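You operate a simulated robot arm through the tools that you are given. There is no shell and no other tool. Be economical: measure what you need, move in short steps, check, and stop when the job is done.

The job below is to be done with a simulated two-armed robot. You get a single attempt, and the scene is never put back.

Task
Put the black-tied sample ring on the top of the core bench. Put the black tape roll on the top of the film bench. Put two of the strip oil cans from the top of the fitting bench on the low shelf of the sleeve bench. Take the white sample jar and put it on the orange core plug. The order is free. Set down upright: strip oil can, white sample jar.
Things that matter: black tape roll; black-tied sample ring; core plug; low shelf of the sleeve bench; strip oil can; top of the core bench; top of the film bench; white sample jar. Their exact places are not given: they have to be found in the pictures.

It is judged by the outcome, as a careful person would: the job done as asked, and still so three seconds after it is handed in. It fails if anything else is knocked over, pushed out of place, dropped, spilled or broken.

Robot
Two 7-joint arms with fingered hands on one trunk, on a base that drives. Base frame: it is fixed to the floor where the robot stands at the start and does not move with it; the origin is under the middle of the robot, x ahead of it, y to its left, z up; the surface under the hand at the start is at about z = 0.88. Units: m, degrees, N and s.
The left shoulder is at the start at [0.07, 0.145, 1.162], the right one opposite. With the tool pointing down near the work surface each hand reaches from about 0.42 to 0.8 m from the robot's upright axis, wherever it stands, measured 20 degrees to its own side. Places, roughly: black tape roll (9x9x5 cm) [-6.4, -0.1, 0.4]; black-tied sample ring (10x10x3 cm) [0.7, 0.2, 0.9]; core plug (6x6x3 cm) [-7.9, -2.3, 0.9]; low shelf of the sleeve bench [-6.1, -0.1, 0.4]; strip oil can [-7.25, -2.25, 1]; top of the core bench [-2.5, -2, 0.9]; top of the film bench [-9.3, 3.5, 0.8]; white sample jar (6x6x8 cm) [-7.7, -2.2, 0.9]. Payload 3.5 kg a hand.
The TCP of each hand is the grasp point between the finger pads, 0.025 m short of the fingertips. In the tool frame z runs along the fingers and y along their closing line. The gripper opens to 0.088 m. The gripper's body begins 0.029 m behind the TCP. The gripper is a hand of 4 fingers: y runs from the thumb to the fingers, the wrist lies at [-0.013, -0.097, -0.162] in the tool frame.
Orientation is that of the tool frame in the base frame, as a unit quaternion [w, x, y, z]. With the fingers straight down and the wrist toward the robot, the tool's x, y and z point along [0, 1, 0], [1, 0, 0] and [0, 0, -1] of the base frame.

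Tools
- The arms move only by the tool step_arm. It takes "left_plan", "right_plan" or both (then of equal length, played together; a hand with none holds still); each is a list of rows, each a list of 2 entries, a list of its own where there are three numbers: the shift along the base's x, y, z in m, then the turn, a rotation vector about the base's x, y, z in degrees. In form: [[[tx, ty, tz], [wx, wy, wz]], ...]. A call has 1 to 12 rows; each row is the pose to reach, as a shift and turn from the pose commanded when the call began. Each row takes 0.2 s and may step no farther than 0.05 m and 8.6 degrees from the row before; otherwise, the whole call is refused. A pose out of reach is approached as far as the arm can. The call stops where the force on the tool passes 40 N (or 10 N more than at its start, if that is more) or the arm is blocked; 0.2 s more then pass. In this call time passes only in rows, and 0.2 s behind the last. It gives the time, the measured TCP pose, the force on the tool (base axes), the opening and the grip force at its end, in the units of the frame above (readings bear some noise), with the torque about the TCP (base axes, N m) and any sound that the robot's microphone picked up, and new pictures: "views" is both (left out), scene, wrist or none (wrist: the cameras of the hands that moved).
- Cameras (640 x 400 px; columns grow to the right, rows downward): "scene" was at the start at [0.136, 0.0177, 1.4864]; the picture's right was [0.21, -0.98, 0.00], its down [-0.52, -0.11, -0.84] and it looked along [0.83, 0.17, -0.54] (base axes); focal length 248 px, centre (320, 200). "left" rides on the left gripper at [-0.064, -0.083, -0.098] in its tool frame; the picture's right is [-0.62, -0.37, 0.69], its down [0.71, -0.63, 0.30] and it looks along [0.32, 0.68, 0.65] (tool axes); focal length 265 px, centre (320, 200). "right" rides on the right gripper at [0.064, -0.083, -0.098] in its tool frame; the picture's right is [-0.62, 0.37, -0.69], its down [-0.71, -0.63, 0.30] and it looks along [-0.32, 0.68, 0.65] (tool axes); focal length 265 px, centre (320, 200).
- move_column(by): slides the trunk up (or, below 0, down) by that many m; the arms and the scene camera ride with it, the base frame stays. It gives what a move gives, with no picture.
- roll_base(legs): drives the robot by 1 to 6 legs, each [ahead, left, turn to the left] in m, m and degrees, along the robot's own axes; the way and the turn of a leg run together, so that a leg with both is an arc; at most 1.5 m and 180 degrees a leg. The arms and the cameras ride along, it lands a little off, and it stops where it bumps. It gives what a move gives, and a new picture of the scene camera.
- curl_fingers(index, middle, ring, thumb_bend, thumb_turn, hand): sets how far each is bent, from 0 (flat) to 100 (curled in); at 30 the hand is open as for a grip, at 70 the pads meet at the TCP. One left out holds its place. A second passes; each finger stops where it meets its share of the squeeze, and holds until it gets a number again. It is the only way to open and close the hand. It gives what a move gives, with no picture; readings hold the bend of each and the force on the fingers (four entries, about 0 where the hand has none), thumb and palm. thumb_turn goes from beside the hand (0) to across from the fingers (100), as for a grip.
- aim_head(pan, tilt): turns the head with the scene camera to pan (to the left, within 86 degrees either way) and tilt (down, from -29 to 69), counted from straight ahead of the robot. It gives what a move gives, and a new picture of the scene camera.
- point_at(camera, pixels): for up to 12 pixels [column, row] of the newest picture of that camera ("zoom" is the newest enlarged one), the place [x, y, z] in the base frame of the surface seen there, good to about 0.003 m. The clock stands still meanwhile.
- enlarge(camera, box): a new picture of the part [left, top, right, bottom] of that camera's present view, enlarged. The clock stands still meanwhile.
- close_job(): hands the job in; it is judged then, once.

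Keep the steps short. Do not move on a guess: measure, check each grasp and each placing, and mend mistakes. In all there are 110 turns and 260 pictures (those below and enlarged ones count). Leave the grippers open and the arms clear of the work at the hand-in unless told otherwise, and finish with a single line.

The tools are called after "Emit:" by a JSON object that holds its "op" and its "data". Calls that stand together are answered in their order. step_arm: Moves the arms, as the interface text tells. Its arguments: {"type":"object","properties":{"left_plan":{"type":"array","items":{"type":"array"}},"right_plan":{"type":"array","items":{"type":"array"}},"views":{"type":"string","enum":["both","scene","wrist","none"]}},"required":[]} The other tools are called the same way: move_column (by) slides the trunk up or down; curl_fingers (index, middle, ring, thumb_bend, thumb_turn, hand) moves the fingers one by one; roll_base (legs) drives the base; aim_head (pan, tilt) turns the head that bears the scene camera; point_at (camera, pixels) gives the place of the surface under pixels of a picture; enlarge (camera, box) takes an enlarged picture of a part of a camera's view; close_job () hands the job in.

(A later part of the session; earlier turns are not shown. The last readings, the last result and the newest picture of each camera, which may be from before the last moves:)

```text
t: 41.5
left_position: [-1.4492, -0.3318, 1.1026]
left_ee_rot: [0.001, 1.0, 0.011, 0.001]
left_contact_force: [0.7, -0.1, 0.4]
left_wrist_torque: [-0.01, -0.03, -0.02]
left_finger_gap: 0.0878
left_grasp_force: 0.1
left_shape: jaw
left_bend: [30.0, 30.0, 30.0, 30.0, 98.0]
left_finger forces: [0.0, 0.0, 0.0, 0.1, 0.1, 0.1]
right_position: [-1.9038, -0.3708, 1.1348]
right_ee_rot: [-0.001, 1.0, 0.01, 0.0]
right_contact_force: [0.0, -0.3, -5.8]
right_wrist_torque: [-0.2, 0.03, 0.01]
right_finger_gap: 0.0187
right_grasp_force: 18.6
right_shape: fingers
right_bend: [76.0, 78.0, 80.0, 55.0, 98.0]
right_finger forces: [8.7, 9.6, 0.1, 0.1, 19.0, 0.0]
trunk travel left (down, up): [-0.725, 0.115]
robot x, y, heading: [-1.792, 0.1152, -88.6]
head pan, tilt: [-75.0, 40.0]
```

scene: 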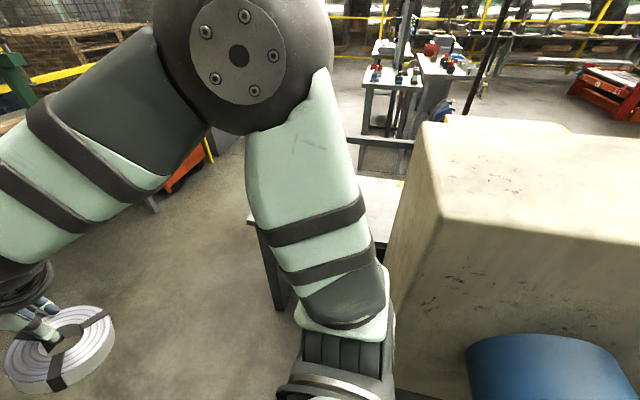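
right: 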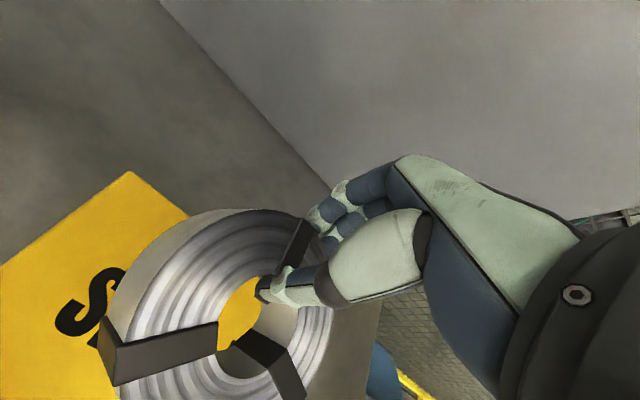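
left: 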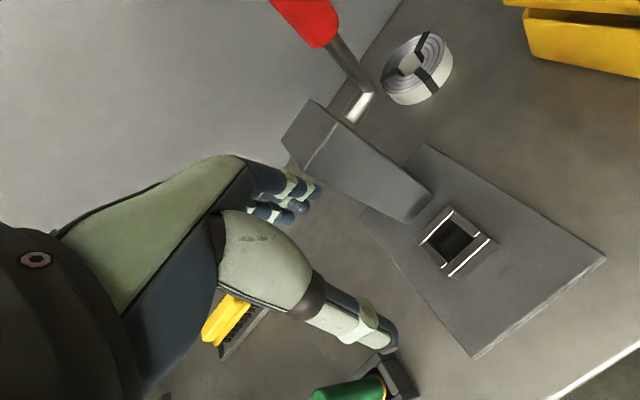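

The bump was against a heavy machine and table, and nothing there was disturbed. Now I'll measure the core bench.

Emit:
{"op": "aim_head", "data": {"pan": -10, "tilt": 30}}

Emit:
{"op": "enlarge", "data": {"camera": "scene", "box": [300, 60, 480, 180]}}

Emit:
{"op": "point_at", "data": {"camera": "scene", "pixels": [[320, 390], [365, 140], [440, 140], [400, 143], [570, 340], [450, 200], [400, 200]]}}

```text
t: 42.9
left_position: [-1.4501, -0.3315, 1.1046]
left_ee_rot: [0.0, 1.0, 0.011, 0.0]
left_contact_force: [0.4, -0.7, 0.5]
left_wrist_torque: [-0.01, -0.01, -0.03]
left_finger_gap: 0.0876
left_grasp_force: 0.2
left_shape: jaw
left_bend: [30.0, 30.0, 30.0, 30.0, 98.0]
left_finger forces: [0.0, 0.1, 0.0, 0.0, 0.0, 0.1]
right_position: [-1.9048, -0.3708, 1.1348]
right_ee_rot: [-0.001, 1.0, 0.01, 0.0]
right_contact_force: [0.2, -1.6, -4.7]
right_wrist_torque: [-0.19, 0.0, -0.02]
right_finger_gap: 0.0187
right_grasp_force: 18.8
right_shape: fingers
right_bend: [76.0, 78.0, 80.0, 55.0, 98.0]
right_finger forces: [8.7, 9.7, 0.1, 0.0, 19.0, 0.0]
trunk travel left (down, up): [-0.725, 0.115]
robot x, y, heading: [-1.7917, 0.115, -88.7]
head pan, tilt: [-10.0, 30.0]
```

scene: 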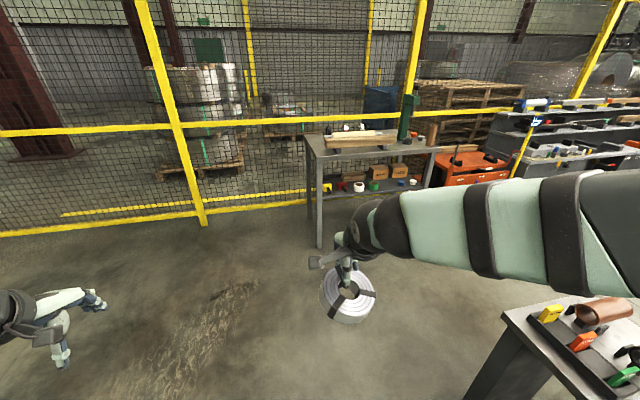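

```text
3.33 times, centred on (390, 120) of scene
```

zoom: 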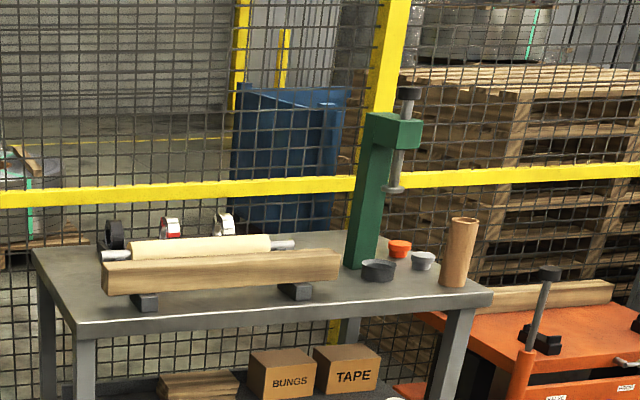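

```text
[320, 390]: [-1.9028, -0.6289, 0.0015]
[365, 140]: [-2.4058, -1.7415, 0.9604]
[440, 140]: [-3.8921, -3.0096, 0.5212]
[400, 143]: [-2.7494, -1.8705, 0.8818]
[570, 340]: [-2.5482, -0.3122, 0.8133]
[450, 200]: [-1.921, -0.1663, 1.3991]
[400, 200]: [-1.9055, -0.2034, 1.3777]
```

Emit:
{"op": "point_at", "data": {"camera": "scene", "pixels": [[506, 314], [620, 300], [470, 395], [310, 140], [330, 157], [430, 150], [385, 153]]}}

```text
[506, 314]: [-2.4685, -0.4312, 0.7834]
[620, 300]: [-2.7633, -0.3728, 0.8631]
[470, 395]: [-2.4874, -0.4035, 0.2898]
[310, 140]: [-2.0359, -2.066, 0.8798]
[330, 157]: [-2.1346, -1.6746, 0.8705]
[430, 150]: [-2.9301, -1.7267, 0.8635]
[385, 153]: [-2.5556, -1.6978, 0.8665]
```

The bench front is at y of about -1.69 and x from -2.13 to -2.93. The table corner is at y = -0.43. I'll drive ahead 1.05 m, then slide right 0.75 m.

Emit:
{"op": "roll_base", "data": {"legs": [[1.05, 0, -1.3], [0, -0.75, 0]]}}

Emit:
{"op": "aim_head", "data": {"pan": -5, "tilt": 35}}

```text
t: 52.0
left_position: [-2.2061, -1.3873, 1.1032]
left_ee_rot: [0.0, 1.0, -0.008, 0.0]
left_contact_force: [0.6, -0.2, -0.6]
left_wrist_torque: [0.0, 0.03, -0.03]
left_finger_gap: 0.0875
left_grasp_force: 0.0
left_shape: jaw
left_bend: [30.0, 30.0, 30.0, 30.0, 98.0]
left_finger forces: [0.0, 0.0, 0.0, 0.0, 0.1, 0.1]
right_position: [-2.6624, -1.4098, 1.1352]
right_ee_rot: [-0.001, 1.0, -0.009, 0.0]
right_contact_force: [0.3, 1.0, -4.0]
right_wrist_torque: [-0.22, 0.01, 0.02]
right_finger_gap: 0.0185
right_grasp_force: 18.5
right_shape: fingers
right_bend: [76.0, 78.0, 80.0, 55.0, 98.0]
right_finger forces: [8.6, 9.6, 0.0, 0.0, 19.0, 0.0]
trunk travel left (down, up): [-0.725, 0.115]
robot x, y, heading: [-2.527, -0.9279, -91.2]
head pan, tilt: [-10.0, 30.0]
```

scene: 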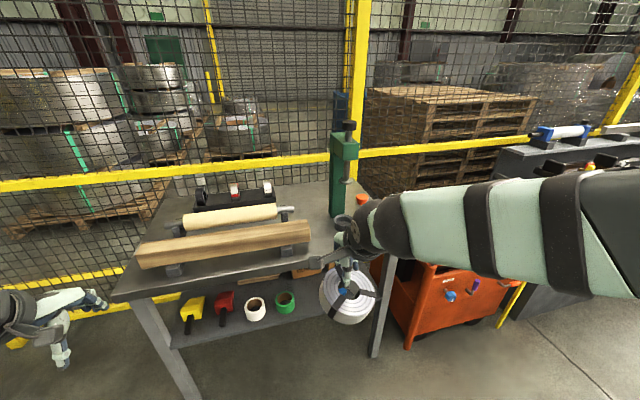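

```text
t: 52.6
left_position: [-2.207, -1.3877, 1.1033]
left_ee_rot: [0.0, 1.0, -0.009, 0.001]
left_contact_force: [-0.3, 0.2, 0.6]
left_wrist_torque: [0.04, 0.01, 0.0]
left_finger_gap: 0.0876
left_grasp_force: 0.1
left_shape: jaw
left_bend: [30.0, 30.0, 30.0, 30.0, 98.0]
left_finger forces: [0.0, 0.1, 0.0, 0.0, 0.0, 0.0]
right_position: [-2.6619, -1.4086, 1.1352]
right_ee_rot: [-0.002, 1.0, -0.009, -0.002]
right_contact_force: [0.2, 0.2, -5.4]
right_wrist_torque: [-0.2, 0.0, -0.02]
right_finger_gap: 0.0188
right_grasp_force: 18.3
right_shape: fingers
right_bend: [76.0, 78.0, 80.0, 55.0, 98.0]
right_finger forces: [8.5, 9.6, 0.0, 0.0, 19.0, 0.0]
trunk travel left (down, up): [-0.725, 0.115]
robot x, y, heading: [-2.5293, -0.9322, -91.2]
head pan, tilt: [-5.0, 35.0]
```

scene: 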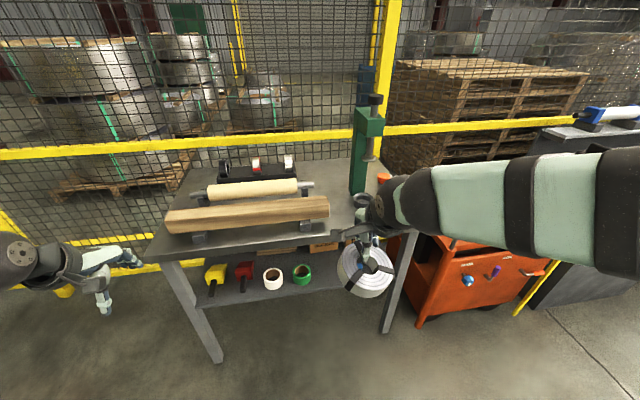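

I'll look with the wrist camera at the free front-right part of the bench.

Emit:
{"op": "enlarge", "data": {"camera": "right", "box": [0, 0, 640, 400]}}

Emit:
{"op": "point_at", "data": {"camera": "scene", "pixels": [[300, 240], [330, 205], [335, 232], [360, 190], [362, 150], [385, 180], [330, 244], [410, 232], [345, 220], [320, 185], [170, 232]]}}

Emit:
{"op": "enlarge", "data": {"camera": "scene", "box": [280, 130, 440, 270]}}

```text
1.00 times, centred on (320, 200) of right (not enlarged: the box is as wide or as high as the picture)
```

zoom: 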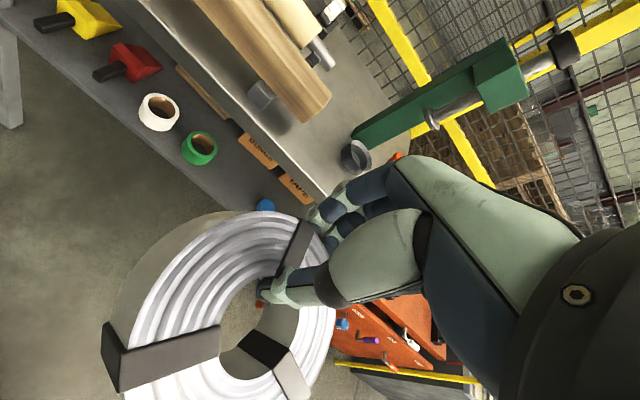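

```text
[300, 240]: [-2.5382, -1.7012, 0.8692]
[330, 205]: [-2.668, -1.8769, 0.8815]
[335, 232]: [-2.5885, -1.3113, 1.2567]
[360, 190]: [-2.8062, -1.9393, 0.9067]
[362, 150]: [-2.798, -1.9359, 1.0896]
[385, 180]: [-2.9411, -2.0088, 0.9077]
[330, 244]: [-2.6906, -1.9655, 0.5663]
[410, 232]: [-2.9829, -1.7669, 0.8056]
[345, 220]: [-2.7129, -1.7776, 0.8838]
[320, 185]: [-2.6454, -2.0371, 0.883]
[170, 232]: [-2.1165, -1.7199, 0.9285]
```

```text
2.86 times, centred on (360, 200) of scene
```

zoom: 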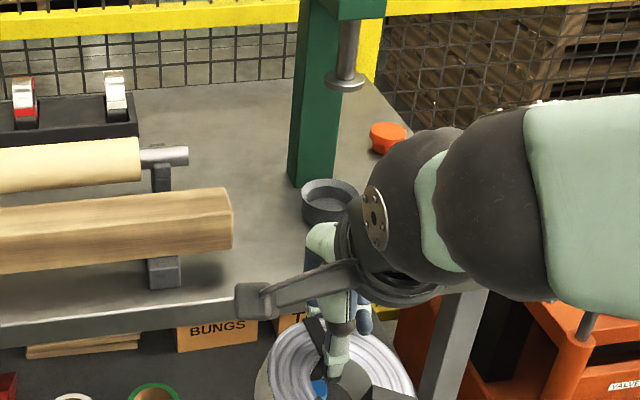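

Emit:
{"op": "point_at", "data": {"camera": "zoom", "pixels": [[232, 235], [170, 285], [330, 185], [303, 205], [328, 222], [300, 180], [330, 190], [387, 135], [260, 200], [250, 270], [200, 150]]}}

Emit:
{"op": "step_arm", "data": {"right_plan": [[[0.05, 0.0, 0.0], [0, 0, 0]], [[0.1, 0.0, 0.0], [0, 0, 0]], [[0.15, 0.0, 0.0], [0, 0, 0]], [[0.19, 0.0, 0.0], [0, 0, 0]]], "views": "scene"}}

Emit:
{"op": "enlarge", "data": {"camera": "scene", "box": [280, 130, 440, 270]}}

```text
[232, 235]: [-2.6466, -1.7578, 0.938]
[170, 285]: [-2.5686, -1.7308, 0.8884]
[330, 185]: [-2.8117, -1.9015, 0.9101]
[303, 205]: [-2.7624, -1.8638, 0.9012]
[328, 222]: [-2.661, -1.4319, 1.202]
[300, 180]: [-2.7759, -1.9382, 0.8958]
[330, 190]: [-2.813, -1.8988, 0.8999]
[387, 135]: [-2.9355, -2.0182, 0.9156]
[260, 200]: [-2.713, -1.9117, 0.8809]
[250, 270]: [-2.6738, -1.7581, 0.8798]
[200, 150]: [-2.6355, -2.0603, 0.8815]
```

```text
t: 53.6
left_position: [-2.2051, -1.3873, 1.1036]
left_ee_rot: [0.0, 1.0, -0.009, -0.001]
left_contact_force: [-0.7, -0.5, -0.5]
left_wrist_torque: [0.0, 0.03, 0.01]
left_finger_gap: 0.0873
left_grasp_force: 0.1
left_shape: jaw
left_bend: [30.0, 30.0, 30.0, 30.0, 98.0]
left_finger forces: [0.1, 0.0, 0.1, 0.1, 0.0, 0.0]
right_position: [-2.468, -1.4095, 1.1351]
right_ee_rot: [-0.002, 1.0, -0.009, -0.002]
right_contact_force: [0.5, 0.2, -4.2]
right_wrist_torque: [-0.21, 0.03, -0.02]
right_finger_gap: 0.0185
right_grasp_force: 18.7
right_shape: fingers
right_bend: [76.0, 78.0, 80.0, 55.0, 97.0]
right_finger forces: [8.4, 9.4, 0.0, 0.0, 18.8, 0.1]
trunk travel left (down, up): [-0.725, 0.115]
robot x, y, heading: [-2.5302, -0.9311, -91.1]
head pan, tilt: [-5.0, 35.0]
```

scene: 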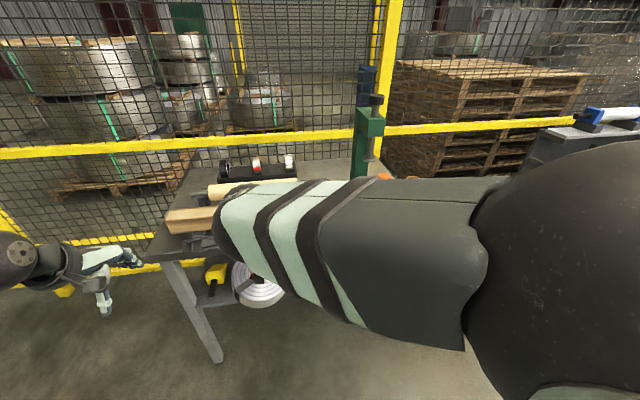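

```text
2.86 times, centred on (360, 200) of scene
```

zoom: 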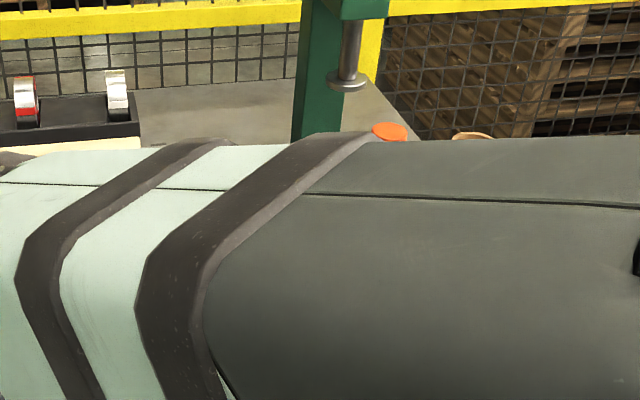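

There's a clear spot centred near (-2.74, -1.76). The plank end is at x = -2.647, the pot front at y ≈ -1.845 and the tube at x ≈ -2.87. I'll bring the hand back right with a 40° left yaw, then drive 0.22 m ahead.

Emit:
{"op": "step_arm", "data": {"right_plan": [[[-0.04, 0.0, 0.0], [0, 0, 8]], [[-0.08, 0.0, 0.0], [0, 0, 16]], [[-0.12, 0.0, 0.0], [0, 0, 24]], [[-0.16, 0.0, 0.0], [0, 0, 32]], [[-0.2, 0.0, 0.0], [0, 0, 40]], [[-0.24, 0.0, 0.0], [0, 0, 40]]], "views": "none"}}

Emit:
{"op": "roll_base", "data": {"legs": [[0.22, 0, 1]]}}

Emit:
{"op": "aim_head", "data": {"pan": -12, "tilt": 45}}

Emit:
{"op": "enlarge", "data": {"camera": "right", "box": [0, 0, 640, 400]}}

```text
t: 55.0
left_position: [-2.2082, -1.3875, 1.1038]
left_ee_rot: [0.001, 1.0, -0.009, 0.001]
left_contact_force: [-0.6, -0.6, 0.0]
left_wrist_torque: [0.04, 0.02, -0.01]
left_finger_gap: 0.0874
left_grasp_force: 0.1
left_shape: jaw
left_bend: [30.0, 30.0, 30.0, 30.0, 98.0]
left_finger forces: [0.0, 0.1, 0.0, 0.1, 0.0, 0.0]
right_position: [-2.7114, -1.4075, 1.1345]
right_ee_rot: [0.0, 0.942, 0.334, 0.0]
right_contact_force: [0.6, -0.5, -3.1]
right_wrist_torque: [-0.19, -0.13, 0.02]
right_finger_gap: 0.0184
right_grasp_force: 18.7
right_shape: fingers
right_bend: [76.0, 78.0, 80.0, 55.0, 98.0]
right_finger forces: [8.0, 10.3, 0.0, 0.0, 19.3, 0.0]
trunk travel left (down, up): [-0.725, 0.115]
robot x, y, heading: [-2.5305, -0.9298, -91.0]
head pan, tilt: [-5.0, 35.0]
```

```text
t: 56.7
left_position: [-2.2013, -1.5991, 1.1046]
left_ee_rot: [0.001, 1.0, -0.002, 0.001]
left_contact_force: [-0.2, 0.7, 0.7]
left_wrist_torque: [-0.02, 0.0, -0.02]
left_finger_gap: 0.0876
left_grasp_force: 0.0
left_shape: jaw
left_bend: [30.0, 30.0, 30.0, 30.0, 98.0]
left_finger forces: [0.0, 0.0, 0.1, 0.1, 0.0, 0.0]
right_position: [-2.705, -1.626, 1.136]
right_ee_rot: [0.0, 0.94, 0.341, -0.001]
right_contact_force: [0.0, 0.5, -4.4]
right_wrist_torque: [-0.17, -0.13, 0.03]
right_finger_gap: 0.0184
right_grasp_force: 19.1
right_shape: fingers
right_bend: [76.0, 78.0, 80.0, 55.0, 98.0]
right_finger forces: [8.2, 10.0, 0.0, 0.0, 19.1, 0.1]
trunk travel left (down, up): [-0.725, 0.115]
robot x, y, heading: [-2.5292, -1.1472, -90.3]
head pan, tilt: [-5.0, 35.0]
```

scene: 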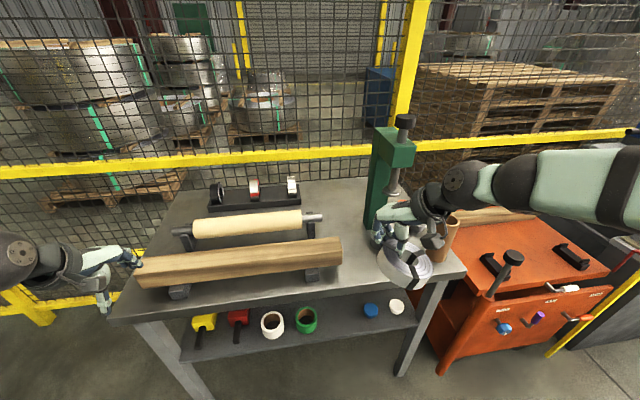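

```text
t: 57.4
left_position: [-2.2023, -1.6009, 1.1037]
left_ee_rot: [0.0, 1.0, -0.001, 0.001]
left_contact_force: [-0.1, -0.2, -0.5]
left_wrist_torque: [0.0, 0.01, 0.01]
left_finger_gap: 0.0877
left_grasp_force: 0.0
left_shape: jaw
left_bend: [30.0, 30.0, 30.0, 30.0, 98.0]
left_finger forces: [0.0, 0.0, 0.0, 0.0, 0.0, 0.0]
right_position: [-2.7053, -1.6286, 1.135]
right_ee_rot: [-0.002, 0.94, 0.341, -0.001]
right_contact_force: [0.4, -0.9, -4.6]
right_wrist_torque: [-0.17, -0.12, -0.03]
right_finger_gap: 0.0182
right_grasp_force: 18.7
right_shape: fingers
right_bend: [76.0, 78.0, 80.0, 55.0, 98.0]
right_finger forces: [8.3, 10.1, 0.0, 0.0, 19.2, 0.0]
trunk travel left (down, up): [-0.725, 0.115]
robot x, y, heading: [-2.5323, -1.1477, -90.1]
head pan, tilt: [-12.0, 45.0]
```

scene: 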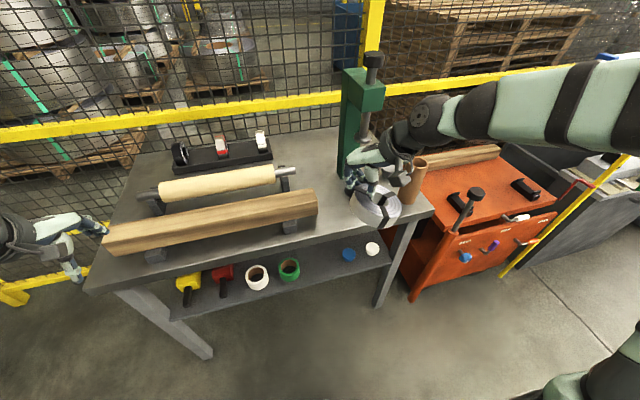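

```text
1.00 times, centred on (320, 200) of right (not enlarged: the box is as wide or as high as the picture)
```

zoom: 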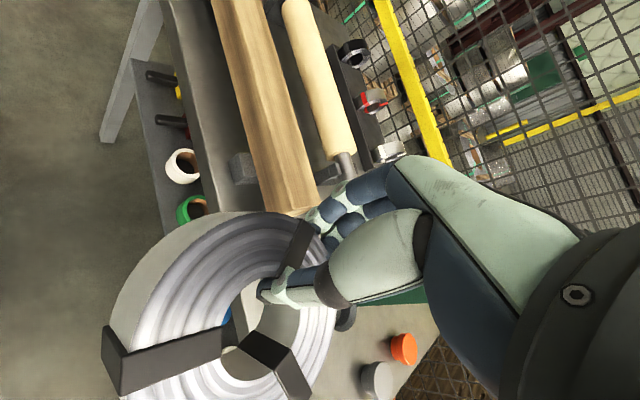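

Emit:
{"op": "point_at", "data": {"camera": "scene", "pixels": [[413, 198], [418, 160], [318, 212], [328, 225], [328, 200], [375, 205], [420, 210], [310, 240]]}}

Emit:
{"op": "point_at", "data": {"camera": "right", "pixels": [[240, 330], [240, 300], [345, 315], [375, 365], [300, 208], [200, 240], [110, 350], [300, 380]]}}

Emit:
{"op": "enlarge", "data": {"camera": "scene", "box": [280, 100, 460, 260]}}

```text
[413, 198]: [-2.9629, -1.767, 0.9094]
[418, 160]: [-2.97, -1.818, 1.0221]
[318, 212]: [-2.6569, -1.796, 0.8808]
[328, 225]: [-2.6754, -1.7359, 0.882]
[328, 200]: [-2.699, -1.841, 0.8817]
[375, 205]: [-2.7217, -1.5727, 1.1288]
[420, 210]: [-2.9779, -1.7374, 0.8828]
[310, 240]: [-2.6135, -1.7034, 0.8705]
```

```text
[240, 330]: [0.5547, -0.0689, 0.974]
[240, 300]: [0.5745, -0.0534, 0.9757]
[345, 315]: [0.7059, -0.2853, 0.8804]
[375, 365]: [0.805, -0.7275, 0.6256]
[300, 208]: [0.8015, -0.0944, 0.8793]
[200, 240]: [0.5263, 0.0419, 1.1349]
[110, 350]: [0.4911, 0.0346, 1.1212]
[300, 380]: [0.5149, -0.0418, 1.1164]
```

```text
2.50 times, centred on (370, 180) of scene
```

zoom: 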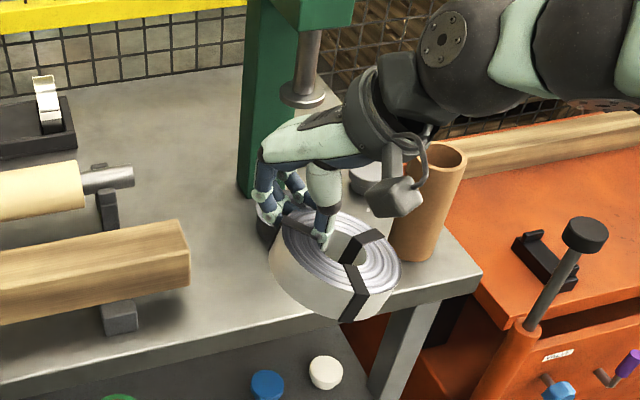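

Emit:
{"op": "point_at", "data": {"camera": "zoom", "pixels": [[395, 200], [380, 210], [415, 190], [425, 155], [396, 250], [300, 240], [372, 290], [290, 280], [360, 300], [395, 265]]}}

```text
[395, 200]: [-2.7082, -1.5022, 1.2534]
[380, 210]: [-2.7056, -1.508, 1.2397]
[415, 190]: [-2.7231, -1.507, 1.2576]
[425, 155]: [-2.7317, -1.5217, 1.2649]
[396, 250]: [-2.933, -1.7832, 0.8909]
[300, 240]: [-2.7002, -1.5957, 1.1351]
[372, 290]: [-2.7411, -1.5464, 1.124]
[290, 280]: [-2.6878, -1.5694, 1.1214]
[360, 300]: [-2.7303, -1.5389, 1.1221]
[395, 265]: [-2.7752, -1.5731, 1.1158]
```

The ring sags about 8° on the side away from the grip. I'll move over the spot, tilt by 7° to level it, and lower to about 0.95.

Emit:
{"op": "step_arm", "data": {"right_plan": [[[-0.008, -0.045, 0.0], [0, 0, 0]], [[-0.015, -0.09, 0.0], [2.7, 2.3, 0]], [[-0.02, -0.13, 0.0], [5.4, 4.5, 0]], [[-0.023, -0.159, -0.02], [5.4, 4.5, 0]], [[-0.023, -0.159, -0.06], [5.4, 4.5, 0]], [[-0.023, -0.159, -0.1], [5.4, 4.5, 0]], [[-0.023, -0.159, -0.14], [5.4, 4.5, 0]], [[-0.023, -0.159, -0.18], [5.4, 4.5, 0]]]}}

Emit:
{"op": "enlarge", "data": {"camera": "scene", "box": [280, 100, 460, 260]}}

```text
t: 59.2
left_position: [-2.2011, -1.6001, 1.1037]
left_ee_rot: [0.0, 1.0, -0.002, 0.001]
left_contact_force: [-0.1, -0.9, -0.1]
left_wrist_torque: [-0.02, -0.02, -0.02]
left_finger_gap: 0.0877
left_grasp_force: 0.1
left_shape: jaw
left_bend: [30.0, 30.0, 30.0, 30.0, 98.0]
left_finger forces: [0.0, 0.0, 0.0, 0.1, 0.1, 0.0]
right_position: [-2.7285, -1.7882, 0.9533]
right_ee_rot: [-0.059, 0.938, 0.341, -0.021]
right_contact_force: [0.1, 0.3, -4.9]
right_wrist_torque: [-0.19, -0.13, 0.0]
right_finger_gap: 0.0184
right_grasp_force: 18.5
right_shape: fingers
right_bend: [76.0, 78.0, 80.0, 55.0, 98.0]
right_finger forces: [8.2, 9.8, 0.1, 0.0, 18.6, 0.1]
trunk travel left (down, up): [-0.725, 0.115]
robot x, y, heading: [-2.5287, -1.1499, -90.1]
head pan, tilt: [-12.0, 45.0]
```

scene: 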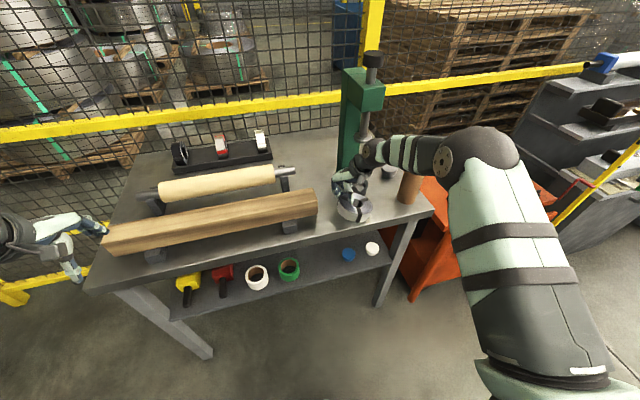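
right: 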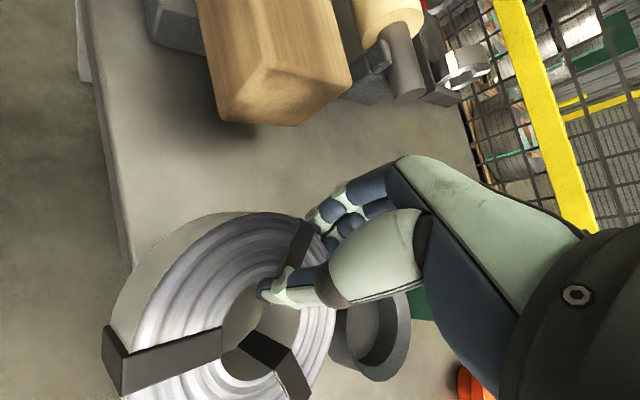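

```text
2.50 times, centred on (370, 180) of scene
```

zoom: 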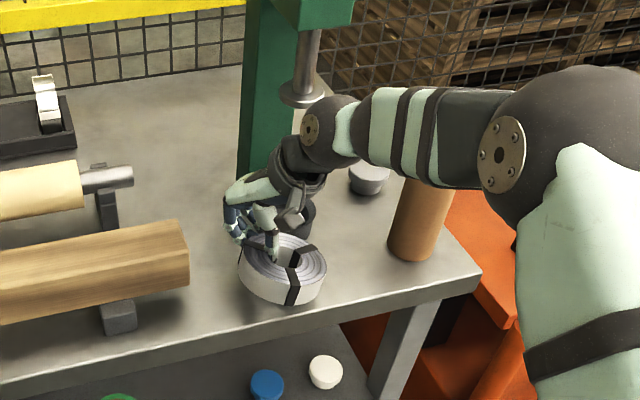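

Emit:
{"op": "point_at", "data": {"camera": "right", "pixels": [[200, 240], [120, 330], [190, 385], [300, 385], [325, 260], [340, 340], [100, 150], [125, 262], [270, 230], [215, 215]]}}

```text
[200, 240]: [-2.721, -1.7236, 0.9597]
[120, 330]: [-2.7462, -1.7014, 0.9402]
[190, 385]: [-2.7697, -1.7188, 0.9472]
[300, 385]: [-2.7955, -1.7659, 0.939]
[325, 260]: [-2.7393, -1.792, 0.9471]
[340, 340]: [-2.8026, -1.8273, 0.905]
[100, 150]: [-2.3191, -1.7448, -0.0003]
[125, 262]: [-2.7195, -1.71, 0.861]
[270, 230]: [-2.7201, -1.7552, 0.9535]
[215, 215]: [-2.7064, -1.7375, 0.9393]
```

The ring would overhang the front edge (y ≈ -1.713) slightly. I'll shift it by (+0.012, -0.03) and lower in small steps.

Emit:
{"op": "step_arm", "data": {"right_plan": [[[0.012, -0.03, 0.0], [0, 0, 0]], [[0.012, -0.03, -0.015], [0, 0, 0]], [[0.012, -0.03, -0.025], [0, 0, 0]], [[0.012, -0.03, -0.032], [0, 0, 0]], [[0.012, -0.03, -0.036], [0, 0, 0]]]}}

Emit:
{"op": "enlarge", "data": {"camera": "scene", "box": [300, 140, 420, 240]}}

```text
t: 60.4
left_position: [-2.2028, -1.5993, 1.1039]
left_ee_rot: [0.001, 1.0, -0.002, 0.001]
left_contact_force: [-0.5, -0.1, -0.4]
left_wrist_torque: [0.0, 0.0, -0.05]
left_finger_gap: 0.0875
left_grasp_force: 0.0
left_shape: jaw
left_bend: [30.0, 30.0, 30.0, 30.0, 98.0]
left_finger forces: [0.0, 0.0, 0.1, 0.0, 0.0, 0.0]
right_position: [-2.715, -1.8165, 0.9194]
right_ee_rot: [-0.059, 0.938, 0.34, -0.021]
right_contact_force: [0.0, -0.5, -2.3]
right_wrist_torque: [-0.14, -0.02, 0.01]
right_finger_gap: 0.0184
right_grasp_force: 18.7
right_shape: fingers
right_bend: [76.0, 78.0, 80.0, 55.0, 97.0]
right_finger forces: [7.1, 11.4, 0.0, 0.0, 18.4, 0.0]
trunk travel left (down, up): [-0.725, 0.115]
robot x, y, heading: [-2.5386, -1.1482, -90.2]
head pan, tilt: [-12.0, 45.0]
```

scene: 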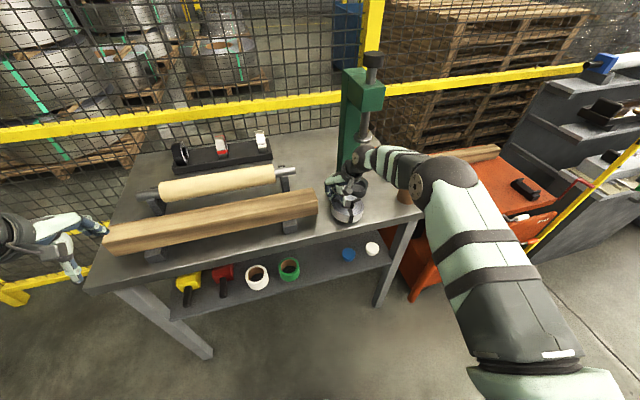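
right: 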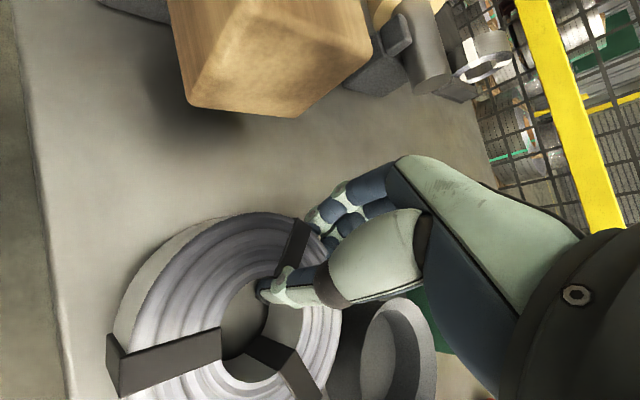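

```text
4.00 times, centred on (360, 190) of scene
```

zoom: 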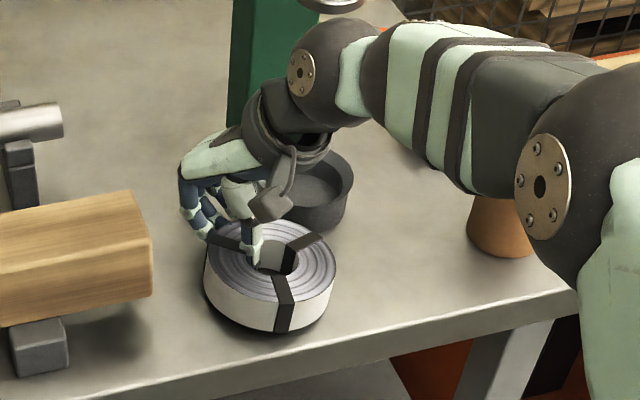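

Contact is starting (force has dropped to 2.3 N). I'll check the forearm's clearance to the copper tube before the last few millimetres.

Emit:
{"op": "point_at", "data": {"camera": "zoom", "pixels": [[480, 190], [430, 160], [500, 210], [500, 80], [460, 130], [540, 250], [265, 245], [330, 270], [280, 320], [215, 290]]}}

```text
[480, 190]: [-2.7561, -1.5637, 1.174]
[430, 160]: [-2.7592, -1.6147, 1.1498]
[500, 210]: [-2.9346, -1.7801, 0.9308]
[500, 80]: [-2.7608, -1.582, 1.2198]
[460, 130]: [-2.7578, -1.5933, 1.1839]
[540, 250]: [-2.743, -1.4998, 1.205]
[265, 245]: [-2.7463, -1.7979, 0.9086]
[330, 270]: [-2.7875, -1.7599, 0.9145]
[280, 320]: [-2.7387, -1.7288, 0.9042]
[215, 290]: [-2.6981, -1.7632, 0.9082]
```

The forearm is well clear. I'll lower 3 mm and release gently.

Emit:
{"op": "step_arm", "data": {"right_plan": [[[0, 0, -0.004], [0, 0, 0]]], "views": "none"}}

Emit:
{"op": "curl_fingers", "data": {"hand": "right", "index": 58, "middle": 58, "ring": 58, "thumb_bend": 52}}

Emit:
{"op": "curl_fingers", "data": {"hand": "right", "index": 48, "middle": 48, "ring": 48, "thumb_bend": 46}}

Emit:
{"op": "enlarge", "data": {"camera": "right", "box": [0, 0, 640, 400]}}

```text
t: 60.8
left_position: [-2.2022, -1.6006, 1.1041]
left_ee_rot: [0.001, 1.0, -0.001, 0.0]
left_contact_force: [-0.3, 0.6, 0.7]
left_wrist_torque: [-0.01, 0.02, 0.01]
left_finger_gap: 0.0876
left_grasp_force: 0.1
left_shape: jaw
left_bend: [30.0, 30.0, 30.0, 30.0, 98.0]
left_finger forces: [0.0, 0.0, 0.1, 0.1, 0.1, 0.1]
right_position: [-2.7155, -1.8164, 0.915]
right_ee_rot: [-0.058, 0.938, 0.341, -0.021]
right_contact_force: [1.5, -0.1, -1.1]
right_wrist_torque: [-0.15, 0.02, -0.02]
right_finger_gap: 0.0181
right_grasp_force: 18.3
right_shape: fingers
right_bend: [76.0, 78.0, 80.0, 56.0, 97.0]
right_finger forces: [7.3, 10.3, 0.6, 0.1, 18.4, 0.0]
trunk travel left (down, up): [-0.725, 0.115]
robot x, y, heading: [-2.5334, -1.1454, -90.0]
head pan, tilt: [-12.0, 45.0]
```

```text
t: 61.8
left_position: [-2.2022, -1.5985, 1.105]
left_ee_rot: [0.002, 1.0, -0.001, 0.001]
left_contact_force: [-0.1, 0.1, 0.3]
left_wrist_torque: [-0.01, 0.01, -0.01]
left_finger_gap: 0.0876
left_grasp_force: 0.1
left_shape: jaw
left_bend: [30.0, 30.0, 30.0, 30.0, 98.0]
left_finger forces: [0.0, 0.0, 0.0, 0.0, 0.0, 0.0]
right_position: [-2.7148, -1.8153, 0.9171]
right_ee_rot: [-0.057, 0.938, 0.34, -0.022]
right_contact_force: [-3.9, -0.5, 13.6]
right_wrist_torque: [-0.19, 0.24, -0.01]
right_finger_gap: 0.0325
right_grasp_force: 6.6
right_shape: fingers
right_bend: [57.0, 57.0, 81.0, 51.0, 98.0]
right_finger forces: [0.0, 0.1, 13.3, 0.1, 0.8, 0.1]
trunk travel left (down, up): [-0.725, 0.115]
robot x, y, heading: [-2.5311, -1.1448, -90.0]
head pan, tilt: [-12.0, 45.0]
```

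```text
t: 62.8
left_position: [-2.2026, -1.6003, 1.1034]
left_ee_rot: [0.001, 1.0, -0.001, 0.001]
left_contact_force: [0.6, -0.7, 0.5]
left_wrist_torque: [-0.03, -0.01, 0.04]
left_finger_gap: 0.0877
left_grasp_force: 0.1
left_shape: jaw
left_bend: [30.0, 30.0, 30.0, 30.0, 98.0]
left_finger forces: [0.1, 0.1, 0.1, 0.1, 0.1, 0.0]
right_position: [-2.7167, -1.8159, 0.9144]
right_ee_rot: [-0.059, 0.938, 0.341, -0.022]
right_contact_force: [-0.2, 0.7, 0.5]
right_wrist_torque: [0.01, -0.01, 0.01]
right_finger_gap: 0.0479
right_grasp_force: 0.0
right_shape: fingers
right_bend: [48.0, 48.0, 48.0, 46.0, 98.0]
right_finger forces: [0.0, 0.0, 0.0, 0.1, 0.0, 0.1]
trunk travel left (down, up): [-0.725, 0.115]
robot x, y, heading: [-2.5325, -1.1494, -90.1]
head pan, tilt: [-12.0, 45.0]
```

```text
1.00 times, centred on (320, 200) of right (not enlarged: the box is as wide or as high as the picture)
```

zoom: 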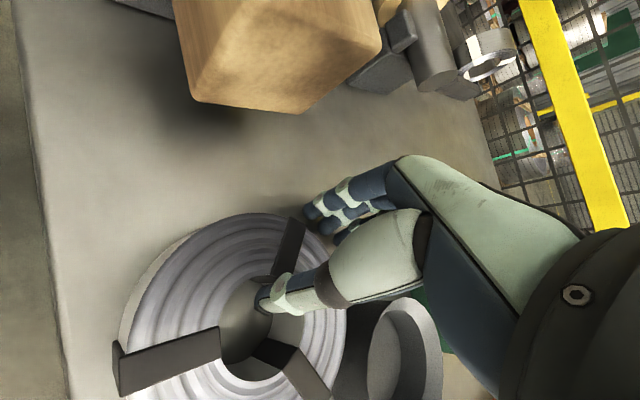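

Released, with no load on the fingers. I'll lift straight up and check.

Emit:
{"op": "step_arm", "data": {"right_plan": [[[0, 0, 0.02], [0, 0, 0]], [[0, 0, 0.04], [0, 0, 0]], [[0, 0, 0.08], [0, 0, 0]], [[0, 0, 0.12], [0, 0, 0]], [[0, 0, 0.16], [0, 0, 0]], [[0, 0.03, 0.2], [0, 0, 0]], [[0, 0.07, 0.22], [-5.4, -4.5, 0]], [[0, 0.11, 0.22], [-5.4, -4.5, 0]]]}}

Emit:
{"op": "enlarge", "data": {"camera": "scene", "box": [280, 130, 420, 250]}}

```text
t: 64.6
left_position: [-2.203, -1.5997, 1.1056]
left_ee_rot: [0.0, 1.0, -0.001, 0.001]
left_contact_force: [0.3, 0.8, 0.1]
left_wrist_torque: [0.0, -0.01, 0.05]
left_finger_gap: 0.0876
left_grasp_force: 0.0
left_shape: jaw
left_bend: [30.0, 30.0, 30.0, 30.0, 98.0]
left_finger forces: [0.1, 0.1, 0.0, 0.0, 0.1, 0.0]
right_position: [-2.7139, -1.7064, 1.1371]
right_ee_rot: [0.001, 0.94, 0.341, -0.001]
right_contact_force: [-0.6, 0.2, -0.4]
right_wrist_torque: [0.02, -0.02, -0.02]
right_finger_gap: 0.048
right_grasp_force: 0.1
right_shape: fingers
right_bend: [48.0, 48.0, 48.0, 46.0, 98.0]
right_finger forces: [0.0, 0.0, 0.1, 0.0, 0.0, 0.0]
trunk travel left (down, up): [-0.725, 0.115]
robot x, y, heading: [-2.5289, -1.1453, -90.6]
head pan, tilt: [-12.0, 45.0]
```

scene: 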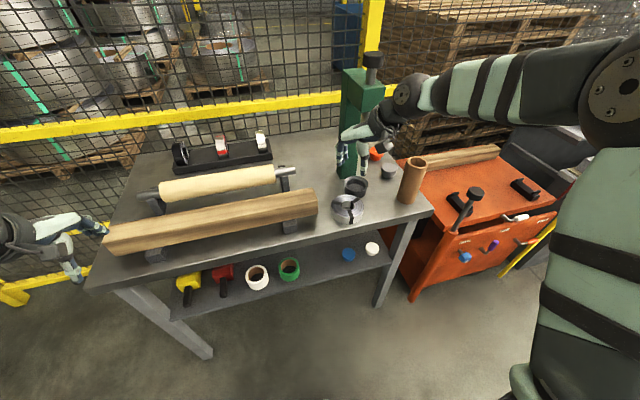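
right: 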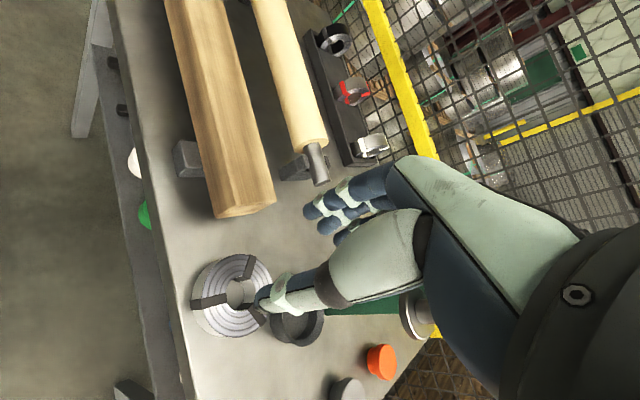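

```text
3.33 times, centred on (350, 190) of scene
```

zoom: 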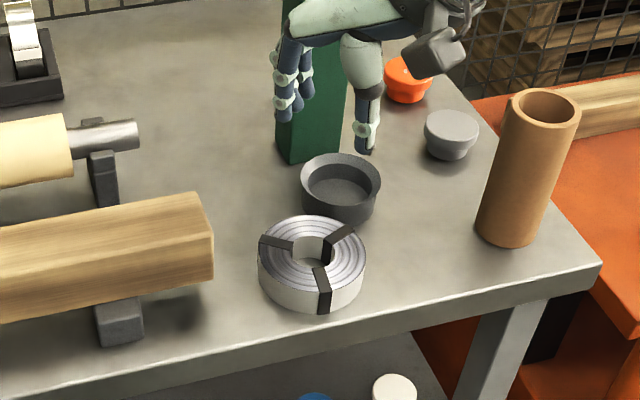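

The ring is placed. I'll tuck the right arm, back away and turn to face -x.

Emit:
{"op": "step_arm", "data": {"right_plan": [[[0, 0.03, 0], [0, 0, -8]], [[0, 0.06, 0.0], [0, 0, -16]], [[0, 0.08, 0.0], [0, 0, -24]], [[0, 0.1, 0.0], [0, 0, -32]], [[0, 0.12, 0.0], [0, 0, -40]]], "views": "none"}}

Emit:
{"op": "roll_base", "data": {"legs": [[-0.27, 0, 0], [0, 0, -90]]}}

Emit:
{"op": "aim_head", "data": {"pan": 0, "tilt": 15}}

```text
t: 65.8
left_position: [-2.206, -1.6, 1.1048]
left_ee_rot: [0.001, 1.0, -0.001, 0.002]
left_contact_force: [-0.6, -0.2, -0.7]
left_wrist_torque: [0.0, 0.0, -0.02]
left_finger_gap: 0.0876
left_grasp_force: 0.1
left_shape: jaw
left_bend: [30.0, 30.0, 30.0, 30.0, 98.0]
left_finger forces: [0.1, 0.0, 0.0, 0.1, 0.0, 0.1]
right_position: [-2.7385, -1.6121, 1.1193]
right_ee_rot: [-0.003, 1.0, -0.005, 0.008]
right_contact_force: [-0.5, 0.2, -0.4]
right_wrist_torque: [0.0, 0.02, 0.02]
right_finger_gap: 0.0478
right_grasp_force: 0.0
right_shape: fingers
right_bend: [48.0, 48.0, 48.0, 46.0, 98.0]
right_finger forces: [0.1, 0.0, 0.0, 0.0, 0.1, 0.1]
right hand out of reach, approached as far as the arm can: row 4, 5
trunk travel left (down, up): [-0.725, 0.115]
robot x, y, heading: [-2.5323, -1.145, -90.2]
head pan, tilt: [-12.0, 45.0]
```

```text
t: 71.5
left_position: [-2.9794, -1.2125, 1.1037]
left_ee_rot: [0.001, 0.713, -0.701, 0.0]
left_contact_force: [1.1, -0.4, 0.2]
left_wrist_torque: [0.0, -0.02, -0.02]
left_finger_gap: 0.0877
left_grasp_force: 0.1
left_shape: jaw
left_bend: [30.0, 30.0, 30.0, 30.0, 98.0]
left_finger forces: [0.0, 0.1, 0.1, 0.0, 0.0, 0.1]
right_position: [-2.9996, -0.68, 1.1215]
right_ee_rot: [0.004, 0.711, -0.703, 0.005]
right_contact_force: [0.4, 0.5, -0.1]
right_wrist_torque: [0.01, -0.04, 0.0]
right_finger_gap: 0.0481
right_grasp_force: 0.0
right_shape: fingers
right_bend: [48.0, 48.0, 48.0, 46.0, 98.0]
right_finger forces: [0.0, 0.0, 0.1, 0.1, 0.0, 0.0]
trunk travel left (down, up): [-0.725, 0.115]
robot x, y, heading: [-2.532, -0.8752, -179.3]
head pan, tilt: [-12.0, 45.0]
```

scene: 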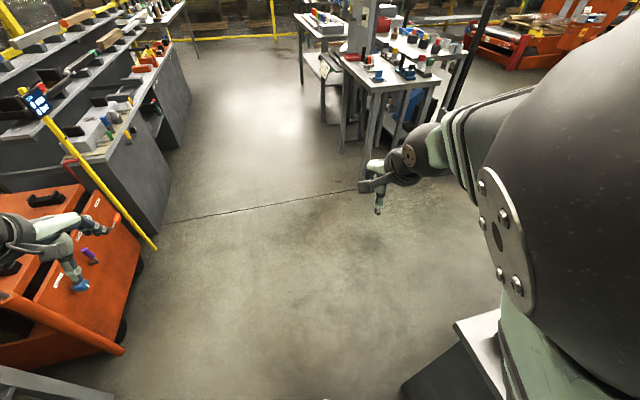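

```text
t: 72.5
left_position: [-2.9792, -1.2116, 1.1044]
left_ee_rot: [0.001, 0.713, -0.701, 0.001]
left_contact_force: [-0.1, -0.5, -0.4]
left_wrist_torque: [-0.01, 0.02, 0.01]
left_finger_gap: 0.0876
left_grasp_force: 0.0
left_shape: jaw
left_bend: [30.0, 30.0, 30.0, 30.0, 98.0]
left_finger forces: [0.0, 0.1, 0.1, 0.0, 0.0, 0.1]
right_position: [-3.0002, -0.6798, 1.1214]
right_ee_rot: [0.005, 0.711, -0.703, 0.006]
right_contact_force: [-1.0, 0.3, 1.0]
right_wrist_torque: [-0.02, 0.01, -0.02]
right_finger_gap: 0.048
right_grasp_force: 0.2
right_shape: fingers
right_bend: [48.0, 48.0, 48.0, 46.0, 98.0]
right_finger forces: [0.1, 0.1, 0.0, 0.0, 0.0, 0.0]
trunk travel left (down, up): [-0.725, 0.115]
robot x, y, heading: [-2.5323, -0.8751, -179.1]
head pan, tilt: [0.0, 15.0]
```

scene: 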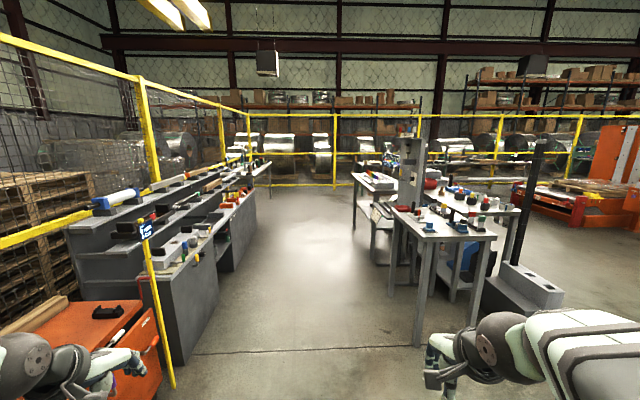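

Emit:
{"op": "point_at", "data": {"camera": "scene", "pixels": [[172, 385], [185, 360], [255, 225], [415, 340], [385, 265], [435, 225], [160, 390], [360, 245], [240, 265], [150, 240], [270, 195]]}}

Emit:
{"op": "enlarge", "data": {"camera": "scene", "box": [180, 130, 420, 280]}}

Emit:
{"op": "enlarge", "data": {"camera": "scene", "box": [340, 130, 540, 260]}}

```text
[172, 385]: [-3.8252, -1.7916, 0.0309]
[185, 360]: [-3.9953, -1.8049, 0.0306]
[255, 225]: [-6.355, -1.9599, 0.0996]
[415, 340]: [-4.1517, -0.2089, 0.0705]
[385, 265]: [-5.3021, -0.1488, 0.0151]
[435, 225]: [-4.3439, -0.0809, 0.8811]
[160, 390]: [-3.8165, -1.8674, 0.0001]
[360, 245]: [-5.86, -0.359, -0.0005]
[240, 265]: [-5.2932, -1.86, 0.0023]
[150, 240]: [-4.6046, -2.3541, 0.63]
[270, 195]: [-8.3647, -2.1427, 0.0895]
```

```text
2.67 times, centred on (300, 205) of scene
```

zoom: 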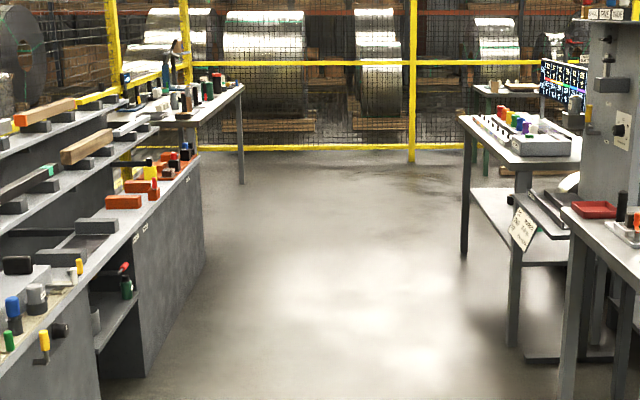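

```text
3.08 times, centred on (440, 195) of scene
```

zoom: 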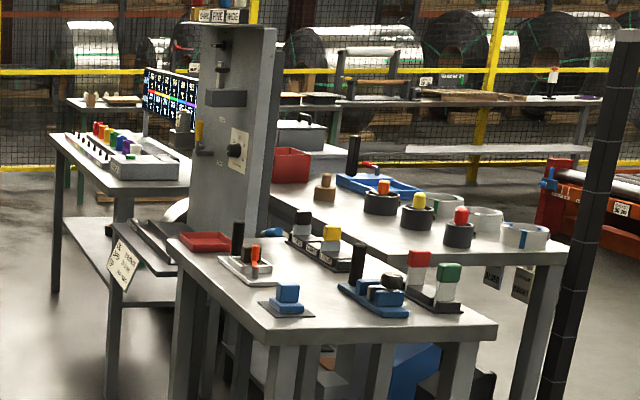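

The corridor runs from about y = -1.8 to -0.35. I'll drive along its middle.

Emit:
{"op": "roll_base", "data": {"legs": [[1.4, 0.2, -0.9], [1.3, 0, 0]]}}

Emit:
{"op": "aim_head", "data": {"pan": 50, "tilt": 20}}

Emit:
{"op": "aim_head", "data": {"pan": -50, "tilt": 30}}

```text
t: 85.6
left_position: [-5.6624, -1.4445, 1.1041]
left_ee_rot: [0.003, 0.712, -0.702, 0.0]
left_contact_force: [-0.2, 0.8, -1.1]
left_wrist_torque: [0.03, -0.02, 0.0]
left_finger_gap: 0.0875
left_grasp_force: 0.1
left_shape: jaw
left_bend: [30.0, 30.0, 30.0, 30.0, 98.0]
left_finger forces: [0.0, 0.1, 0.1, 0.1, 0.0, 0.1]
right_position: [-5.6814, -0.9117, 1.1214]
right_ee_rot: [0.004, 0.711, -0.703, 0.006]
right_contact_force: [-0.6, -0.4, 0.2]
right_wrist_torque: [-0.01, -0.01, 0.01]
right_finger_gap: 0.0479
right_grasp_force: 0.1
right_shape: fingers
right_bend: [48.0, 48.0, 48.0, 46.0, 98.0]
right_finger forces: [0.0, 0.0, 0.0, 0.0, 0.1, 0.1]
trunk travel left (down, up): [-0.725, 0.115]
robot x, y, heading: [-5.2152, -1.1077, -179.3]
head pan, tilt: [0.0, 15.0]
```

scene: 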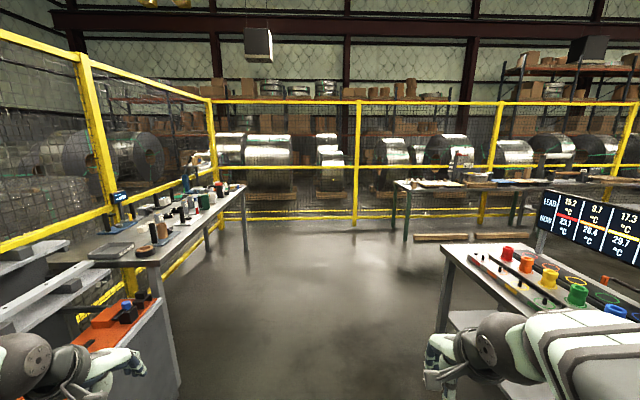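

```text
t: 86.8
left_position: [-5.6603, -1.443, 1.1034]
left_ee_rot: [0.002, 0.712, -0.702, 0.0]
left_contact_force: [0.4, 0.4, 0.1]
left_wrist_torque: [0.03, -0.02, 0.0]
left_finger_gap: 0.0875
left_grasp_force: 0.0
left_shape: jaw
left_bend: [30.0, 30.0, 30.0, 30.0, 98.0]
left_finger forces: [0.1, 0.0, 0.1, 0.1, 0.0, 0.1]
right_position: [-5.6824, -0.9109, 1.1206]
right_ee_rot: [0.005, 0.71, -0.704, 0.006]
right_contact_force: [0.8, -0.1, -0.8]
right_wrist_torque: [-0.03, -0.04, -0.01]
right_finger_gap: 0.0479
right_grasp_force: 0.0
right_shape: fingers
right_bend: [48.0, 48.0, 48.0, 46.0, 98.0]
right_finger forces: [0.1, 0.0, 0.0, 0.1, 0.0, 0.0]
trunk travel left (down, up): [-0.725, 0.115]
robot x, y, heading: [-5.213, -1.1032, -179.4]
head pan, tilt: [50.0, 20.0]
```

scene: 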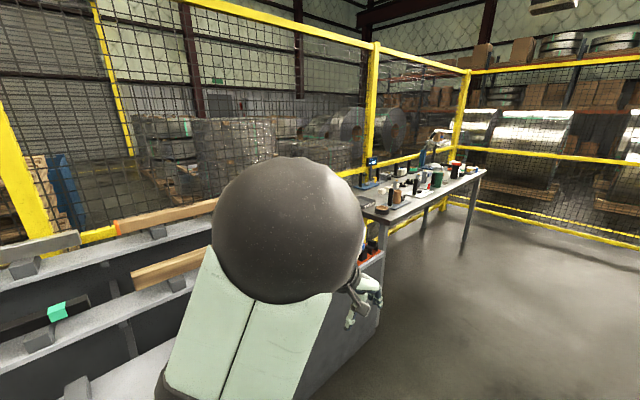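

```text
t: 88.5
left_position: [-5.6609, -1.4434, 1.1038]
left_ee_rot: [0.001, 0.712, -0.702, 0.0]
left_contact_force: [1.1, 0.3, 0.3]
left_wrist_torque: [-0.01, -0.02, 0.03]
left_finger_gap: 0.0879
left_grasp_force: 0.0
left_shape: jaw
left_bend: [30.0, 30.0, 30.0, 30.0, 98.0]
left_finger forces: [0.1, 0.1, 0.0, 0.0, 0.0, 0.0]
right_position: [-5.6809, -0.9121, 1.1196]
right_ee_rot: [0.006, 0.71, -0.704, 0.007]
right_contact_force: [0.0, 0.5, -0.3]
right_wrist_torque: [0.01, 0.01, 0.03]
right_finger_gap: 0.0479
right_grasp_force: 0.0
right_shape: fingers
right_bend: [48.0, 48.0, 48.0, 46.0, 98.0]
right_finger forces: [0.0, 0.1, 0.0, 0.1, 0.0, 0.0]
trunk travel left (down, up): [-0.725, 0.115]
robot x, y, heading: [-5.2151, -1.1062, -179.2]
head pan, tilt: [-50.0, 30.0]
```

scene: 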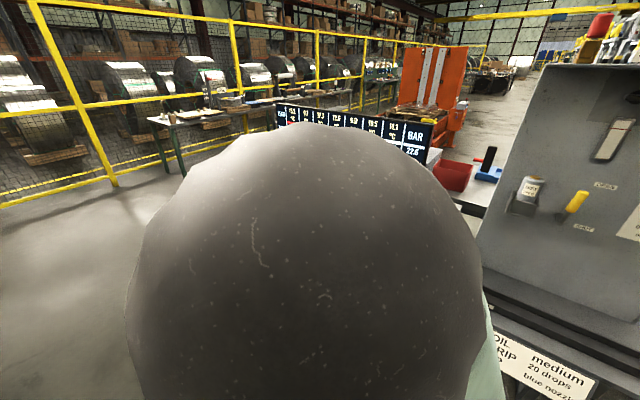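

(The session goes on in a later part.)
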